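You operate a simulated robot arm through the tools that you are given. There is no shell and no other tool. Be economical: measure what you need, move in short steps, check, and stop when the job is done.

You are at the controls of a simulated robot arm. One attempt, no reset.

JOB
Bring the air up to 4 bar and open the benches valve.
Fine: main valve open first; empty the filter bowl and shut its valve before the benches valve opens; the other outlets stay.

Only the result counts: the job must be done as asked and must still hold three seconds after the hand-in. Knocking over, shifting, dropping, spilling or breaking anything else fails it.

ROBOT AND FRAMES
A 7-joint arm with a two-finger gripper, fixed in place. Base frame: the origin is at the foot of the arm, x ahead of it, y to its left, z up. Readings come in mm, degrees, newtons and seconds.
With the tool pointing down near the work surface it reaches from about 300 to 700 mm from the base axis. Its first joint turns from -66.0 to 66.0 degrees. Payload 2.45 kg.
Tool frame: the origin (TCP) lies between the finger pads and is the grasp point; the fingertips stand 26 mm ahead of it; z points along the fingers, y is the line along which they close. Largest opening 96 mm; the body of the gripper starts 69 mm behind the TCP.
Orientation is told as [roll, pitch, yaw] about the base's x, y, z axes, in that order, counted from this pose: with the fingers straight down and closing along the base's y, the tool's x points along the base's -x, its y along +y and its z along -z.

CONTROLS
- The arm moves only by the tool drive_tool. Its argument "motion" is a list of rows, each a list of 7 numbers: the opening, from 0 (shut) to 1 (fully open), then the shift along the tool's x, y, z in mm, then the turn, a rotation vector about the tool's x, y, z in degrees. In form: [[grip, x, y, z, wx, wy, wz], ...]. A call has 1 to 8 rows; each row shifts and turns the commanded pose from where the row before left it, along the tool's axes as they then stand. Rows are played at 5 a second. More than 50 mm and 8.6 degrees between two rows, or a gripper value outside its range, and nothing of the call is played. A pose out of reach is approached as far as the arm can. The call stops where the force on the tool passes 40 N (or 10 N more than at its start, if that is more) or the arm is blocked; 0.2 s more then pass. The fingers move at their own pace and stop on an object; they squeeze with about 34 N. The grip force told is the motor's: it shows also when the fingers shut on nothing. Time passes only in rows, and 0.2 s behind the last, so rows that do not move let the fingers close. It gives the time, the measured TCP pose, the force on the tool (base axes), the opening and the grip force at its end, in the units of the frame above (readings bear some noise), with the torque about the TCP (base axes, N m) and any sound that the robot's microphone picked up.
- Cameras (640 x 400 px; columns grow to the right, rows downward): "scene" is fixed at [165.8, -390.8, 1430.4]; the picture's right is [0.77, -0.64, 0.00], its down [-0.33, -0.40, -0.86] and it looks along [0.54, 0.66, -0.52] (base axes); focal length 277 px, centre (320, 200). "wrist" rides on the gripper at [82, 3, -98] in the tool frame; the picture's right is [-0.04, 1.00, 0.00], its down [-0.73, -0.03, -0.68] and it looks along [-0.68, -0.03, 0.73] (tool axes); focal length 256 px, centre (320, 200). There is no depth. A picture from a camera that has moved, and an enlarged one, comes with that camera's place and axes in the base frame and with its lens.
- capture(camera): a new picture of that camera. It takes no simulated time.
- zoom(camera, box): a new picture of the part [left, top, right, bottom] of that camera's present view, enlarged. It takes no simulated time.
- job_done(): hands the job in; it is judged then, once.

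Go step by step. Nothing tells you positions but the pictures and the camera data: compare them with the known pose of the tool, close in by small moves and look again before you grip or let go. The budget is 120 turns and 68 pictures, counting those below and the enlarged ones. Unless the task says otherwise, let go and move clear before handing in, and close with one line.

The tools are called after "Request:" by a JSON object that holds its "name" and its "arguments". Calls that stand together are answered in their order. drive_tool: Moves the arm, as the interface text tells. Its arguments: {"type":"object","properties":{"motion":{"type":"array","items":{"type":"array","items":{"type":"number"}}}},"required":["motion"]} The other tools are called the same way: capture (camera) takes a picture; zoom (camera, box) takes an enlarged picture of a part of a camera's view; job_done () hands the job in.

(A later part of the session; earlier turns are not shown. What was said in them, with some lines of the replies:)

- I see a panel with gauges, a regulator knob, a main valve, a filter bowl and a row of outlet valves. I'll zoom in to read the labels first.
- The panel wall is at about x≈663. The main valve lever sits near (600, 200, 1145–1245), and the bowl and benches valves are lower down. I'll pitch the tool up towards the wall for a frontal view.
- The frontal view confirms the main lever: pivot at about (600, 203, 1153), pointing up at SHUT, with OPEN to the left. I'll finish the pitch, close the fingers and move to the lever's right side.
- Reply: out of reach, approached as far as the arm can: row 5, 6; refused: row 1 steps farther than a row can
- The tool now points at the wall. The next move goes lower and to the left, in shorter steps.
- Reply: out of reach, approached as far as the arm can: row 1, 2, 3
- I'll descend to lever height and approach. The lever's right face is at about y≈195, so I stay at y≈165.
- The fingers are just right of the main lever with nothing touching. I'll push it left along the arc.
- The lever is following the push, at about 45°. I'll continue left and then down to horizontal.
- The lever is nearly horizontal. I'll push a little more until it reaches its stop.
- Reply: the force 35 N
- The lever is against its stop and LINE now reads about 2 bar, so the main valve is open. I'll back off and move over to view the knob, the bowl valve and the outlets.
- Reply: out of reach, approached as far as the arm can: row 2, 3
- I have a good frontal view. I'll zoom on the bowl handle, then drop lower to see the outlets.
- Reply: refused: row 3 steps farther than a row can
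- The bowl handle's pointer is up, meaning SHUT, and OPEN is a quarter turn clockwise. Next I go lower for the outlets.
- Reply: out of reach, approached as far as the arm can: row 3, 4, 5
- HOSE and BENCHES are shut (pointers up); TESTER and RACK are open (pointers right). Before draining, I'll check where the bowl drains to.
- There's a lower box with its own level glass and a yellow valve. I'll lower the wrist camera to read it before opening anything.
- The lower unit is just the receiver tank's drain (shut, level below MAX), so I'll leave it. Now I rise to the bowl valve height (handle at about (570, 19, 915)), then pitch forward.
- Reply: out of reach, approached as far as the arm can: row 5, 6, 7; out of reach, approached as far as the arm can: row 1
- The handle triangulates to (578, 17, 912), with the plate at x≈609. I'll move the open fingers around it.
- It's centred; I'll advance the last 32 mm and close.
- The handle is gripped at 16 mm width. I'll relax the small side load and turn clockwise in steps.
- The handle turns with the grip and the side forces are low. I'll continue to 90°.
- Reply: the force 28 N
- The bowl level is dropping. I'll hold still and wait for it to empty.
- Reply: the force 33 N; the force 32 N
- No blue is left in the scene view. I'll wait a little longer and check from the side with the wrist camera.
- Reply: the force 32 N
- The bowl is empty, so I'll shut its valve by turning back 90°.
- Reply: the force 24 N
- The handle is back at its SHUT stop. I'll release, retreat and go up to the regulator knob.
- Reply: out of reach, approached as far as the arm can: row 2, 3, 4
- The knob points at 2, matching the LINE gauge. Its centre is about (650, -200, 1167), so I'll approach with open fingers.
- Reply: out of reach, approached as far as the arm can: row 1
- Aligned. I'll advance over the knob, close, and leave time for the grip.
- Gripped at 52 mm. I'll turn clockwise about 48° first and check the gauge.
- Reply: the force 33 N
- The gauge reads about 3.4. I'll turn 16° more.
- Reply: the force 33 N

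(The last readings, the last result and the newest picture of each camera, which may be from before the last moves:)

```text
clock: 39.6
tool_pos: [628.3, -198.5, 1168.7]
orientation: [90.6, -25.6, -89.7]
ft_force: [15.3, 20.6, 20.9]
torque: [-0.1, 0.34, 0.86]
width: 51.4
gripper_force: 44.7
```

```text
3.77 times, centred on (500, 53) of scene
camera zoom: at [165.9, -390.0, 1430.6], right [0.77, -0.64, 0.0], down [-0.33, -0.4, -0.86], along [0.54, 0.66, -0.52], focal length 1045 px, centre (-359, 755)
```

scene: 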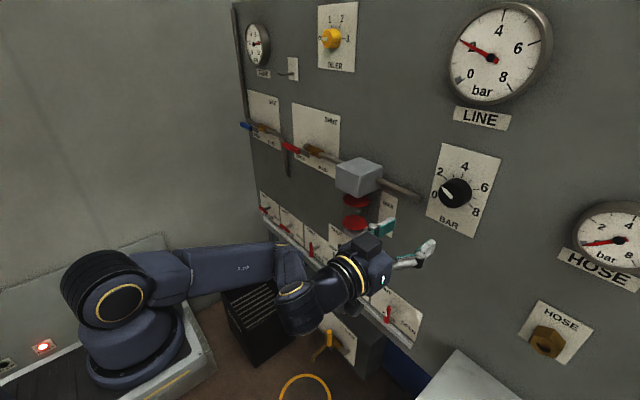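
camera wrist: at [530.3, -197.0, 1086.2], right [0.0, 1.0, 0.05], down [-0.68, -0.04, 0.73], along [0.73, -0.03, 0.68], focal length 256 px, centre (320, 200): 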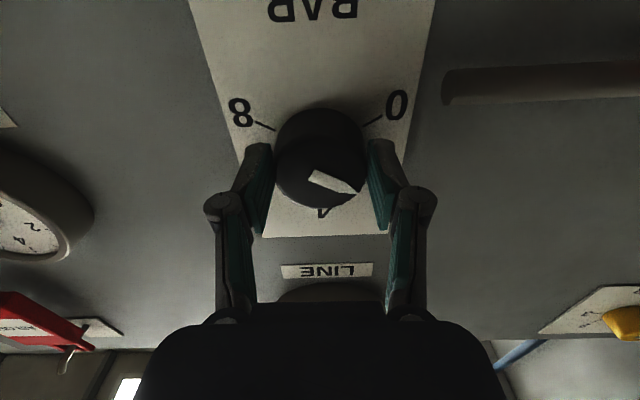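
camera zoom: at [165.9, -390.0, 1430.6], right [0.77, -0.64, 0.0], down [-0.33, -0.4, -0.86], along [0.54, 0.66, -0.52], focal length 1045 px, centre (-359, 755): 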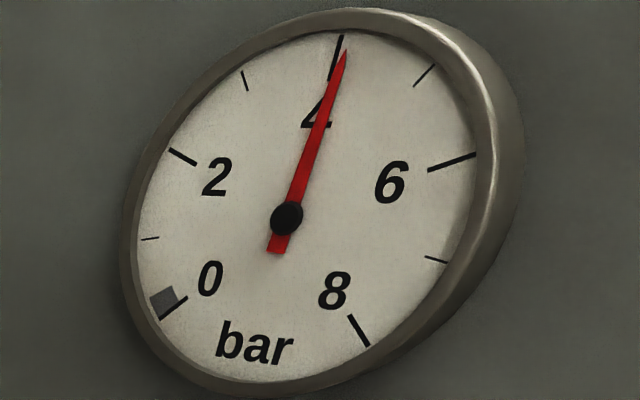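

It reads a hair over 4, about 4.1. I'll turn back 2.5°, release and re-read.

Request:
{"name": "drive_tool", "arguments": {"motion": [[0, 0, 0, 0, 0, 0, -2.5], [0, 0, 0, 0, 0, 0, 0], [0.8, 0, 0, 0, 0, 0, 0], [0.8, 0, 0, 0, 0, 0, 0], [0.8, 0, 0, -45, 0, 0, 0], [0.8, 0, 0, -45, 0, 0, 0]]}}

Request:
{"name": "zoom", "arguments": {"camera": "scene", "box": [445, 0, 555, 106]}}

Request:
{"name": "capture", "arguments": {"camera": "wrist"}}

```text
clock: 41.0
tool_pos: [534.4, -199.0, 1163.6]
orientation: [90.0, -28.1, -90.0]
ft_force: [-0.7, 0.1, 0.4]
torque: [-0.01, 0.03, 0.0]
width: 76.8
gripper_force: 0.0
```

```text
3.77 times, centred on (500, 53) of scene
camera zoom: at [165.9, -390.8, 1430.4], right [0.77, -0.64, 0.0], down [-0.33, -0.4, -0.86], along [0.54, 0.66, -0.52], focal length 1045 px, centre (-359, 755)
```

zoom: 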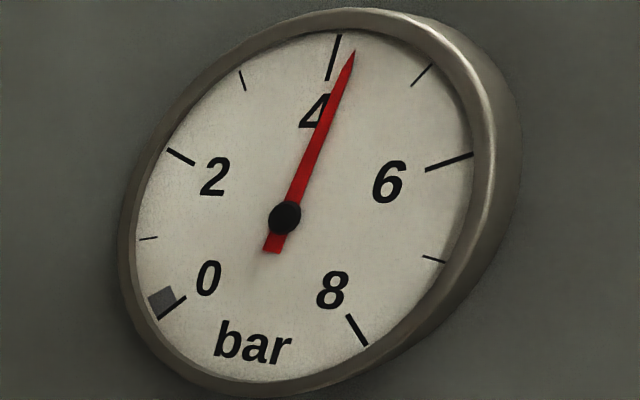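

```text
23 pictures are left
camera wrist: at [435.4, -126.0, 1129.6], right [0.0, 0.43, 0.9], down [-0.68, -0.66, 0.32], along [0.73, -0.61, 0.29], focal length 256 px, centre (320, 200)
```

wrist: 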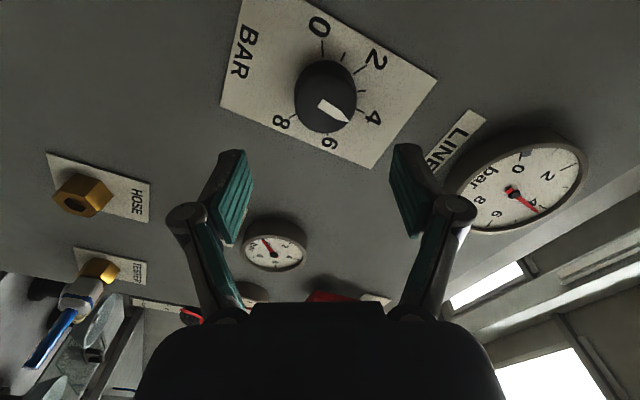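

Request:
{"name": "drive_tool", "arguments": {"motion": [[0.8, 0, 0, 0, 0, 0, 0], [0.8, 0, 0, 0, 0, 0, 0], [0.8, 0, 0, 0, 0, 0, 0], [0.8, 0, 0, 0, 0, 0, 0], [0.8, 0, 0, 0, 0, 0, 0]]}}

Request:
{"name": "zoom", "arguments": {"camera": "scene", "box": [400, 0, 560, 250]}}

Request:
{"name": "zoom", "arguments": {"camera": "wrist", "box": [220, 0, 440, 165]}}

```text
clock: 42.2
tool_pos: [532.4, -199.1, 1163.3]
orientation: [89.9, -28.0, -90.0]
ft_force: [0.1, 0.1, -0.3]
torque: [0.0, 0.01, 0.0]
width: 77.0
gripper_force: 0.1
```

```text
1.60 times, centred on (480, 125) of scene
camera zoom: at [165.8, -390.8, 1430.4], right [0.77, -0.64, 0.0], down [-0.33, -0.4, -0.86], along [0.54, 0.66, -0.52], focal length 443 px, centre (64, 320)
```

zoom: 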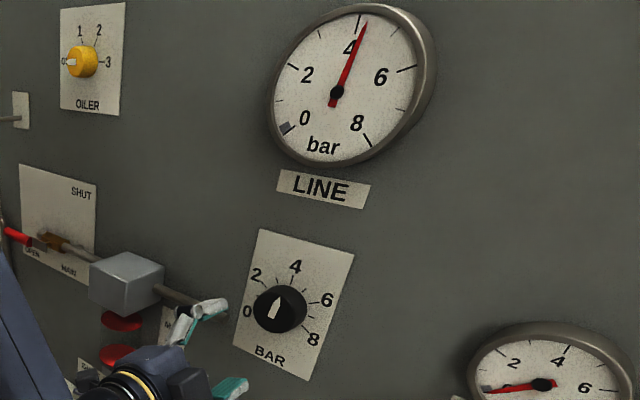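

```text
2.42 times, centred on (330, 82) of wrist
camera zoom: at [435.8, -126.2, 1129.7], right [0.0, 0.43, 0.9], down [-0.68, -0.66, 0.32], along [0.73, -0.61, 0.29], focal length 621 px, centre (296, 485)
```

zoom: 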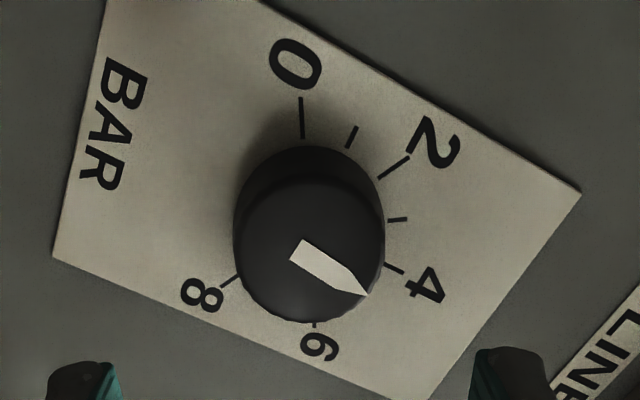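

Request:
{"name": "zoom", "arguments": {"camera": "scene", "box": [470, 0, 530, 38]}}

```text
10.53 times, centred on (500, 19) of scene
camera zoom: at [165.8, -390.8, 1430.4], right [0.77, -0.64, 0.0], down [-0.33, -0.4, -0.86], along [0.54, 0.66, -0.52], focal length 2915 px, centre (-1575, 2105)
```

zoom: 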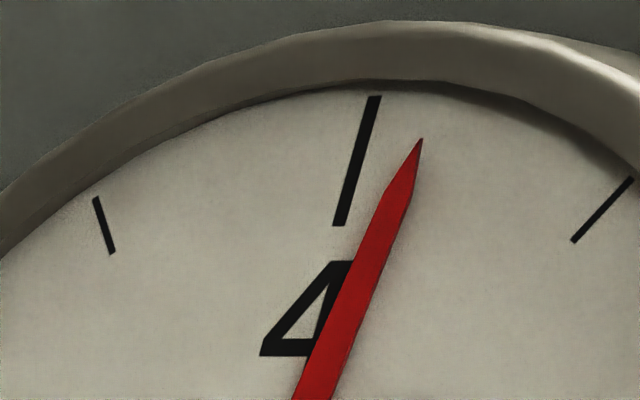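

My parallax estimate suggests it may be above 4.2, so I'll read the LINE gauge from the wrist camera as a second view.

Request:
{"name": "zoom", "arguments": {"camera": "wrist", "box": [440, 120, 600, 240]}}

```text
3.33 times, centred on (520, 180) of wrist
camera zoom: at [435.8, -126.2, 1129.7], right [0.0, 0.43, 0.9], down [-0.68, -0.66, 0.32], along [0.73, -0.61, 0.29], focal length 853 px, centre (-347, 267)
```

zoom: 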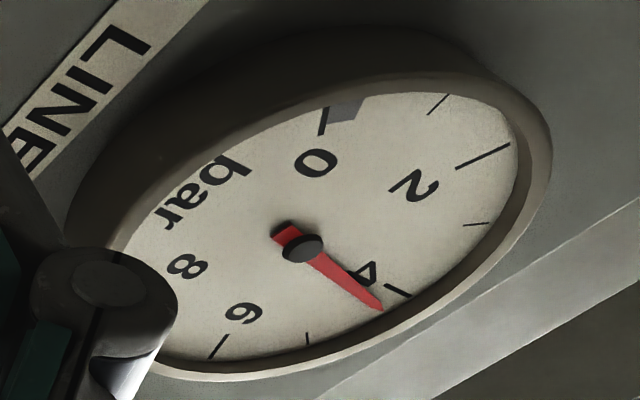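

Using exact back-projection, both views put the needle 8° right of vertical, about 4.24 bar. I'll re-grip and turn the knob back about 8°.

Request:
{"name": "drive_tool", "arguments": {"motion": [[0.8, 0, 3, 46, 0, 0, 0], [0.8, 0, 0, 46, 0, 0, 0], [0, 0, 0, 0, 0, 0, 0], [0, 0, 0, 0, 0, 0, 0], [0, 0, 0, 0, 0, 0, 0]]}}

Request:
{"name": "drive_tool", "arguments": {"motion": [[0, 0, 0, 0, 0, 0, -4], [0, 0, 0, 0, 0, 0, -4], [0, 0, 0, 0, 0, 0, 0], [0.8, 0, 0, 0, 0, 0, 0], [0.8, 0, 0, 0, 0, 0, 0], [0.8, 0, 0, -20, 0, 0, 0], [0.8, 0, 0, -25, 0, 0, 0], [0.8, 0, 0, -45, 0, 0, 0]]}}

Request:
{"name": "drive_tool", "arguments": {"motion": [[0.5, 0, 0, 0, 0, 0, 0], [0.5, 0, 0, 0, 0, 0, 0], [0.5, 0, 0, 0, 0, 0, 0], [0.5, 0, 0, 0, 0, 0, 0], [0.5, 0, 0, 0, 0, 0, 0]]}}

Request:
{"name": "zoom", "arguments": {"camera": "scene", "box": [445, 0, 555, 106]}}

```text
clock: 43.4
tool_pos: [628.6, -200.2, 1169.0]
orientation: [90.4, -28.1, -89.9]
ft_force: [0.7, 3.1, 10.5]
torque: [-0.01, -0.4, 0.27]
width: 51.1
gripper_force: 40.7
```

```text
clock: 45.2
tool_pos: [537.3, -199.7, 1167.5]
orientation: [90.1, -36.0, -90.0]
ft_force: [-0.4, -0.2, 0.5]
torque: [0.0, 0.02, 0.0]
width: 76.9
gripper_force: 0.0
```

```text
clock: 46.4
tool_pos: [537.5, -201.3, 1166.1]
orientation: [90.1, -36.0, -90.0]
ft_force: [-0.9, 0.2, 0.7]
torque: [0.0, 0.0, -0.01]
width: 48.0
gripper_force: 0.1
```

```text
3.77 times, centred on (500, 53) of scene
camera zoom: at [165.8, -390.8, 1430.4], right [0.77, -0.64, 0.0], down [-0.33, -0.4, -0.86], along [0.54, 0.66, -0.52], focal length 1045 px, centre (-359, 755)
```

zoom: 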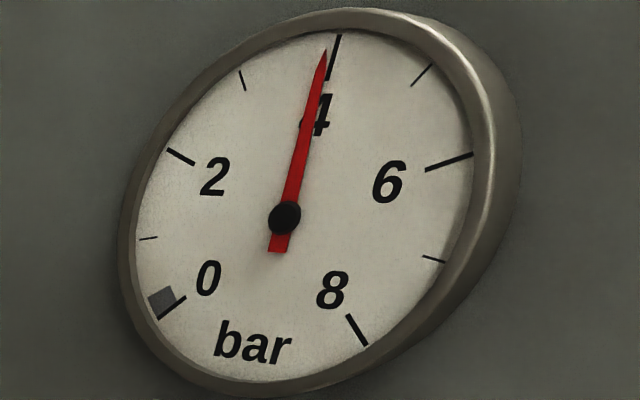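

LINE now reads about 3.95–4.0, which is good. Next I roll back and travel to the BENCHES handle near (625, 221, 756).

Request:
{"name": "drive_tool", "arguments": {"motion": [[0.6, 0, 0, -40, 0, 0, -8], [0.6, 0, 0, -40, 0, 0, -8], [0.6, 0, 0, 0, 0, 0, -8], [0.6, 0, 0, 0, 0, 0, -8], [0.6, 0, 0, 0, 0, 0, -8], [0.6, 0, 0, 0, 0, 0, -8], [0.6, 0, 0, 0, 0, 0, -6]]}}

Request:
{"name": "drive_tool", "arguments": {"motion": [[0.6, 34, 34, 0, 0, 0, 0], [0.6, 34, 34, 0, 0, 0, 0], [0.6, 34, 34, 0, 0, 0, 0], [0.6, 34, 34, 0, 0, 0, 0], [0.6, 34, 34, 0, 0, 0, 0], [0.6, 34, 34, 0, 0, 0, 0]]}}

Request:
{"name": "drive_tool", "arguments": {"motion": [[0.6, 34, 34, 0, 0, 0, 0], [0.6, 34, 34, 0, 0, 0, 0], [0.6, 34, 34, 0, 0, 0, 0], [0.6, 34, 34, 0, 0, 0, 0], [0.6, 34, 34, 0, 0, 0, 0], [0.6, 34, 34, 0, 0, 0, 0]]}}

Request:
{"name": "capture", "arguments": {"camera": "wrist"}}

```text
clock: 48.0
tool_pos: [457.7, -200.1, 1168.4]
orientation: [-85.6, -89.8, 85.6]
ft_force: [0.5, 0.2, -0.3]
torque: [-0.02, 0.03, 0.01]
width: 57.7
gripper_force: 0.1
```

```text
clock: 49.4
tool_pos: [499.6, -37.1, 952.4]
orientation: [-131.6, -89.9, 131.5]
ft_force: [0.1, 0.7, 0.4]
torque: [0.0, 0.05, 0.03]
width: 57.4
gripper_force: 0.1
out of reach, approached as far as the arm can: row 1, 2, 3, 4
```

```text
clock: 50.8
tool_pos: [498.9, 161.2, 749.4]
orientation: [-143.9, -90.0, 144.1]
ft_force: [0.4, 0.3, 0.3]
torque: [0.03, 0.02, -0.01]
width: 57.6
gripper_force: 0.1
```

```text
17 pictures are left
camera wrist: at [401.5, 165.4, 668.1], right [0.0, 1.0, 0.04], down [-0.68, -0.03, 0.73], along [0.73, -0.03, 0.68], focal length 256 px, centre (320, 200)
```

wrist: 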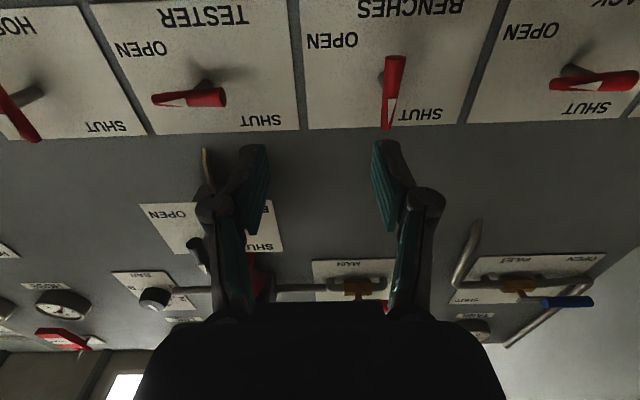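

The BENCHES handle triangulates to (634, 225, 756). I'll centre on it and approach partway.

Request:
{"name": "drive_tool", "arguments": {"motion": [[0.5, -7, 32, 0, 0, 0, 0], [0.5, 0, 31, 0, 0, 0, 0], [0.5, 0, 0, 42, 0, 0, 0], [0.5, 0, 0, 40, 0, 0, 0]]}}

Request:
{"name": "capture", "arguments": {"camera": "wrist"}}

```text
clock: 51.8
tool_pos: [581.8, 224.6, 756.9]
orientation: [28.8, -89.9, -28.8]
ft_force: [0.5, 1.1, -0.1]
torque: [-0.03, 0.02, 0.02]
width: 47.9
gripper_force: 0.1
```

```text
16 pictures are left
camera wrist: at [483.3, 227.4, 676.4], right [0.0, 1.0, 0.04], down [-0.68, -0.03, 0.73], along [0.74, -0.03, 0.68], focal length 256 px, centre (320, 200)
```

wrist: 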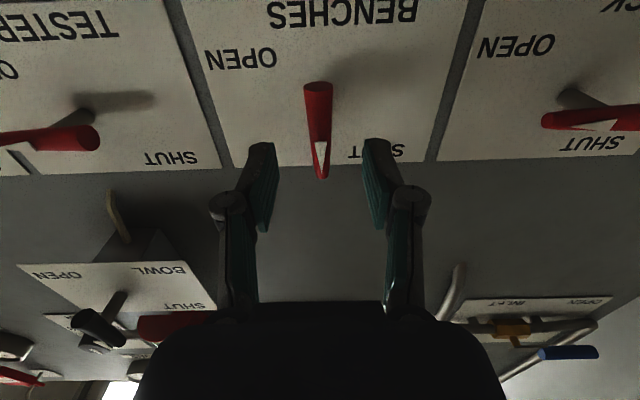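

Centred. I'll advance, grip and turn.

Request:
{"name": "drive_tool", "arguments": {"motion": [[0.5, 0, 0, 22, 0, 0, 0], [0.5, 1, 0, 22, 0, 0, 0], [0, 0, 0, 0, 0, 0, 0], [0, 0, 0, 0, 0, 0, 0], [0, 0, 0, 0, 0, 0, 0]]}}

Request:
{"name": "capture", "arguments": {"camera": "wrist"}}

```text
clock: 53.0
tool_pos: [625.6, 226.8, 758.1]
orientation: [-146.4, -89.9, 146.2]
ft_force: [0.5, -7.2, 0.5]
torque: [-0.05, -0.09, -0.1]
width: 16.1
gripper_force: 35.9
```

```text
15 pictures are left
camera wrist: at [528.1, 228.0, 676.2], right [0.0, 1.0, 0.04], down [-0.68, -0.03, 0.73], along [0.73, -0.03, 0.68], focal length 256 px, centre (320, 200)
```

wrist: 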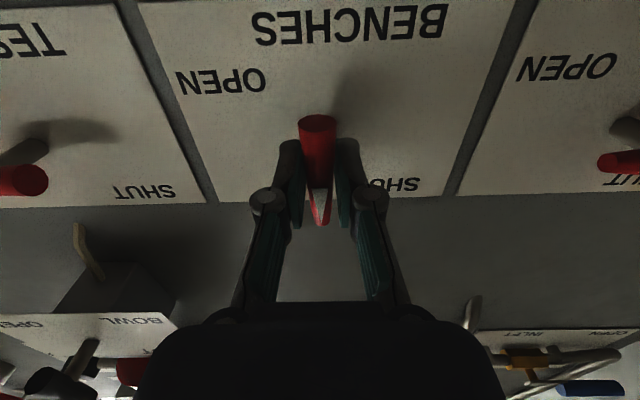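

Gripped. Before turning I confirmed the bowl is shut, so I'll rotate 90° clockwise.

Request:
{"name": "drive_tool", "arguments": {"motion": [[0, 0, 0, 0, 0, 0, 8], [0, 0, 0, 0, 0, 0, 8], [0, 0, 0, 0, 0, 0, 8], [0, 0, 0, 0, 0, 0, 8], [0, 0, 0, 0, 0, 0, 8], [0, 0, 0, 0, 0, 0, 8]]}}

Request:
{"name": "drive_tool", "arguments": {"motion": [[0, 0, 0, 0, 0, 0, 8], [0, 0, 0, 0, 0, 0, 8], [0, 0, 0, 0, 0, 0, 8], [0, 0, 0, 0, 0, 0, 8], [0, 0, 0, 0, 0, 0, 8], [0, 0, 0, 0, 0, 0, 2], [0, 0, 0, 0, 0, 0, 0]]}}

Request:
{"name": "capture", "arguments": {"camera": "wrist"}}

Request:
{"name": "capture", "arguments": {"camera": "scene"}}

```text
clock: 54.1
tool_pos: [626.2, 222.2, 756.6]
orientation: [89.9, -54.1, -90.6]
ft_force: [-7.3, -3.5, 4.6]
torque: [0.02, -0.19, -0.18]
width: 15.8
gripper_force: 41.9
stopped in row 5: the force on the tool passed its limit at 40 N (the readings are from after the stop); the commanded pose is now the measured one
```

```text
clock: 55.8
tool_pos: [626.8, 220.9, 752.5]
orientation: [89.5, -12.1, -90.9]
ft_force: [-7.2, -30.0, -19.5]
torque: [-0.12, 0.21, 0.47]
width: 15.7
gripper_force: 41.8
```

```text
14 pictures are left
camera wrist: at [529.6, 301.9, 740.9], right [0.01, 0.17, 0.99], down [-0.69, -0.71, 0.13], along [0.72, -0.68, 0.11], focal length 256 px, centre (320, 200)
```

wrist: 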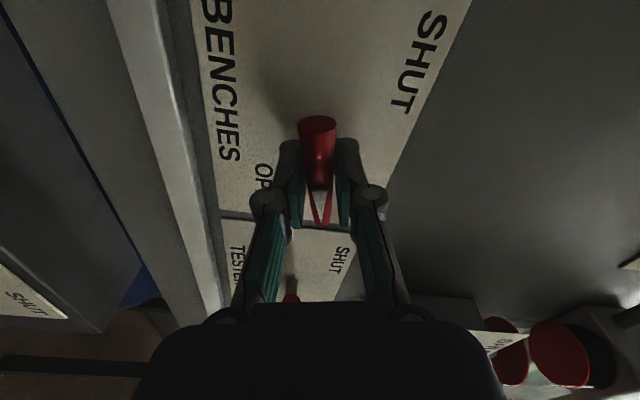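

```text
13 pictures are left
```

scene: 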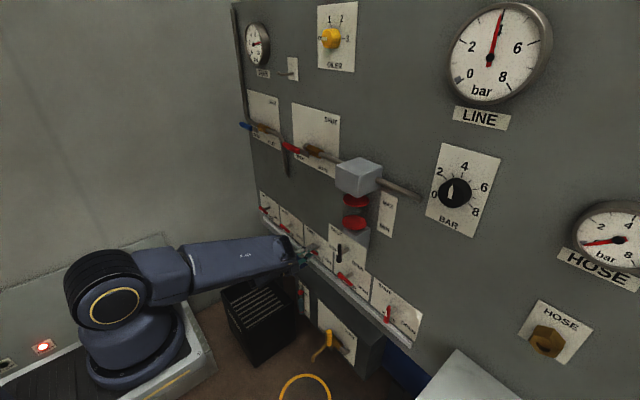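

The handle is about 12° short of full travel. I'll ease the side load and finish the turn.

Request:
{"name": "drive_tool", "arguments": {"motion": [[0, -2, -1.5, 0, 0, 0, 0], [0, -1, 0, 0, 0, 0, 4], [0, 0, 0, 0, 0, 0, 4], [0, 0, 0, 0, 0, 0, 4], [0, 0, 0, 0, 0, 0, 2], [0, 0, 0, 0, 0, 0, 0]]}}

Request:
{"name": "capture", "arguments": {"camera": "wrist"}}

```text
clock: 57.1
tool_pos: [626.3, 219.4, 753.2]
orientation: [89.2, 1.9, -90.6]
ft_force: [11.6, 2.0, -35.3]
torque: [-1.12, 0.14, -0.53]
width: 15.9
gripper_force: 41.8
```

```text
12 pictures are left
camera wrist: at [529.1, 301.7, 760.0], right [0.01, -0.07, 1.0], down [-0.69, -0.73, -0.04], along [0.73, -0.68, -0.06], focal length 256 px, centre (320, 200)
```

wrist: 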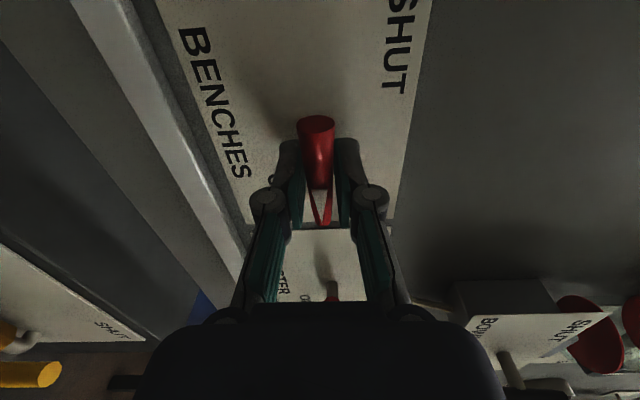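

It's at the OPEN stop. I'll relax, release and back straight out.

Request:
{"name": "drive_tool", "arguments": {"motion": [[0, 0, -1, 0, 0, 0, -2], [0.5, 0, 0, 0, 0, 0, 0], [0.5, 0, 0, 0, 0, 0, 0], [0.5, 0, 0, -25, 0, 0, 0], [0.5, 0, 0, -45, 0, 0, 0], [0.5, 0, 0, -45, 0, 0, 0], [0.5, 0, 0, -45, 0, 0, 0]]}}

Request:
{"name": "capture", "arguments": {"camera": "wrist"}}

Request:
{"name": "zoom", "arguments": {"camera": "scene", "box": [445, 0, 555, 106]}}

Request:
{"name": "zoom", "arguments": {"camera": "scene", "box": [240, 130, 440, 330]}}

```text
clock: 58.8
tool_pos: [497.0, 224.1, 750.8]
orientation: [89.8, 0.0, -90.5]
ft_force: [-0.1, 0.0, -0.4]
torque: [-0.01, -0.01, 0.01]
width: 48.3
gripper_force: 0.0
out of reach, approached as far as the arm can: row 7
```

```text
11 pictures are left
camera wrist: at [400.1, 307.0, 755.3], right [0.0, -0.04, 1.0], down [-0.69, -0.73, -0.03], along [0.73, -0.69, -0.03], focal length 256 px, centre (320, 200)
```

wrist: 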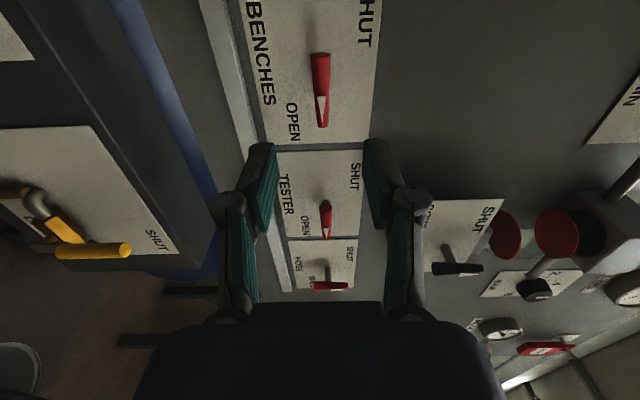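

```text
3.77 times, centred on (500, 53) of scene
camera zoom: at [165.8, -390.8, 1430.4], right [0.77, -0.64, 0.0], down [-0.33, -0.4, -0.86], along [0.54, 0.66, -0.52], focal length 1045 px, centre (-359, 755)
```

zoom: 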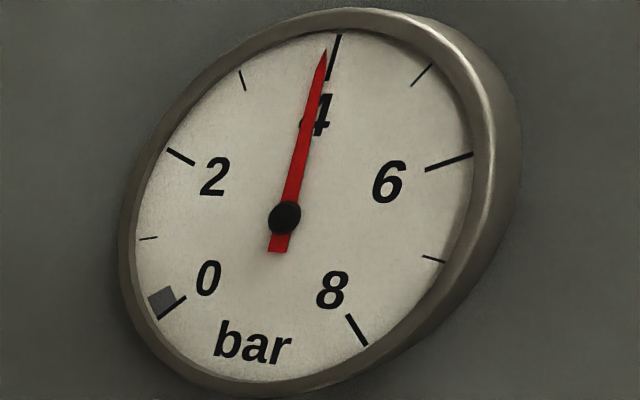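

```text
2.00 times, centred on (340, 230) of scene
camera zoom: at [165.8, -390.8, 1430.4], right [0.77, -0.64, 0.0], down [-0.33, -0.4, -0.86], along [0.54, 0.66, -0.52], focal length 554 px, centre (280, 140)
```

zoom: 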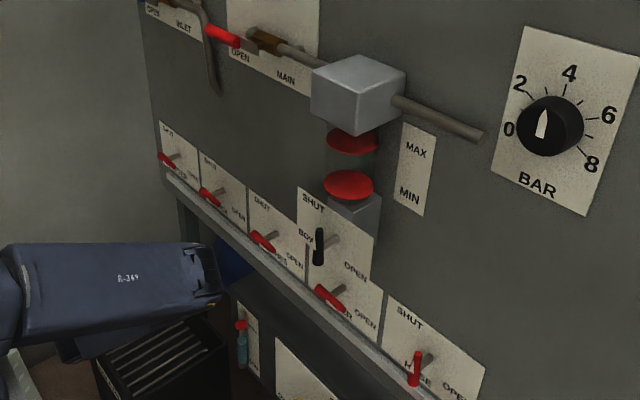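

Everything checks out: main valve open, LINE at about 4 bar, bowl empty and its valve shut, BENCHES open, the other outlets unchanged and the gripper clear. I'm handing in.

Request:
{"name": "job_done", "arguments": {}}

```text
The job is handed in.
```

The air is at about 4 bar (the LINE gauge reads roughly 3.95) and the benches valve is open. The main valve was opened first, and the filter bowl was emptied and its valve shut before benches opened. The other outlets are as they were.
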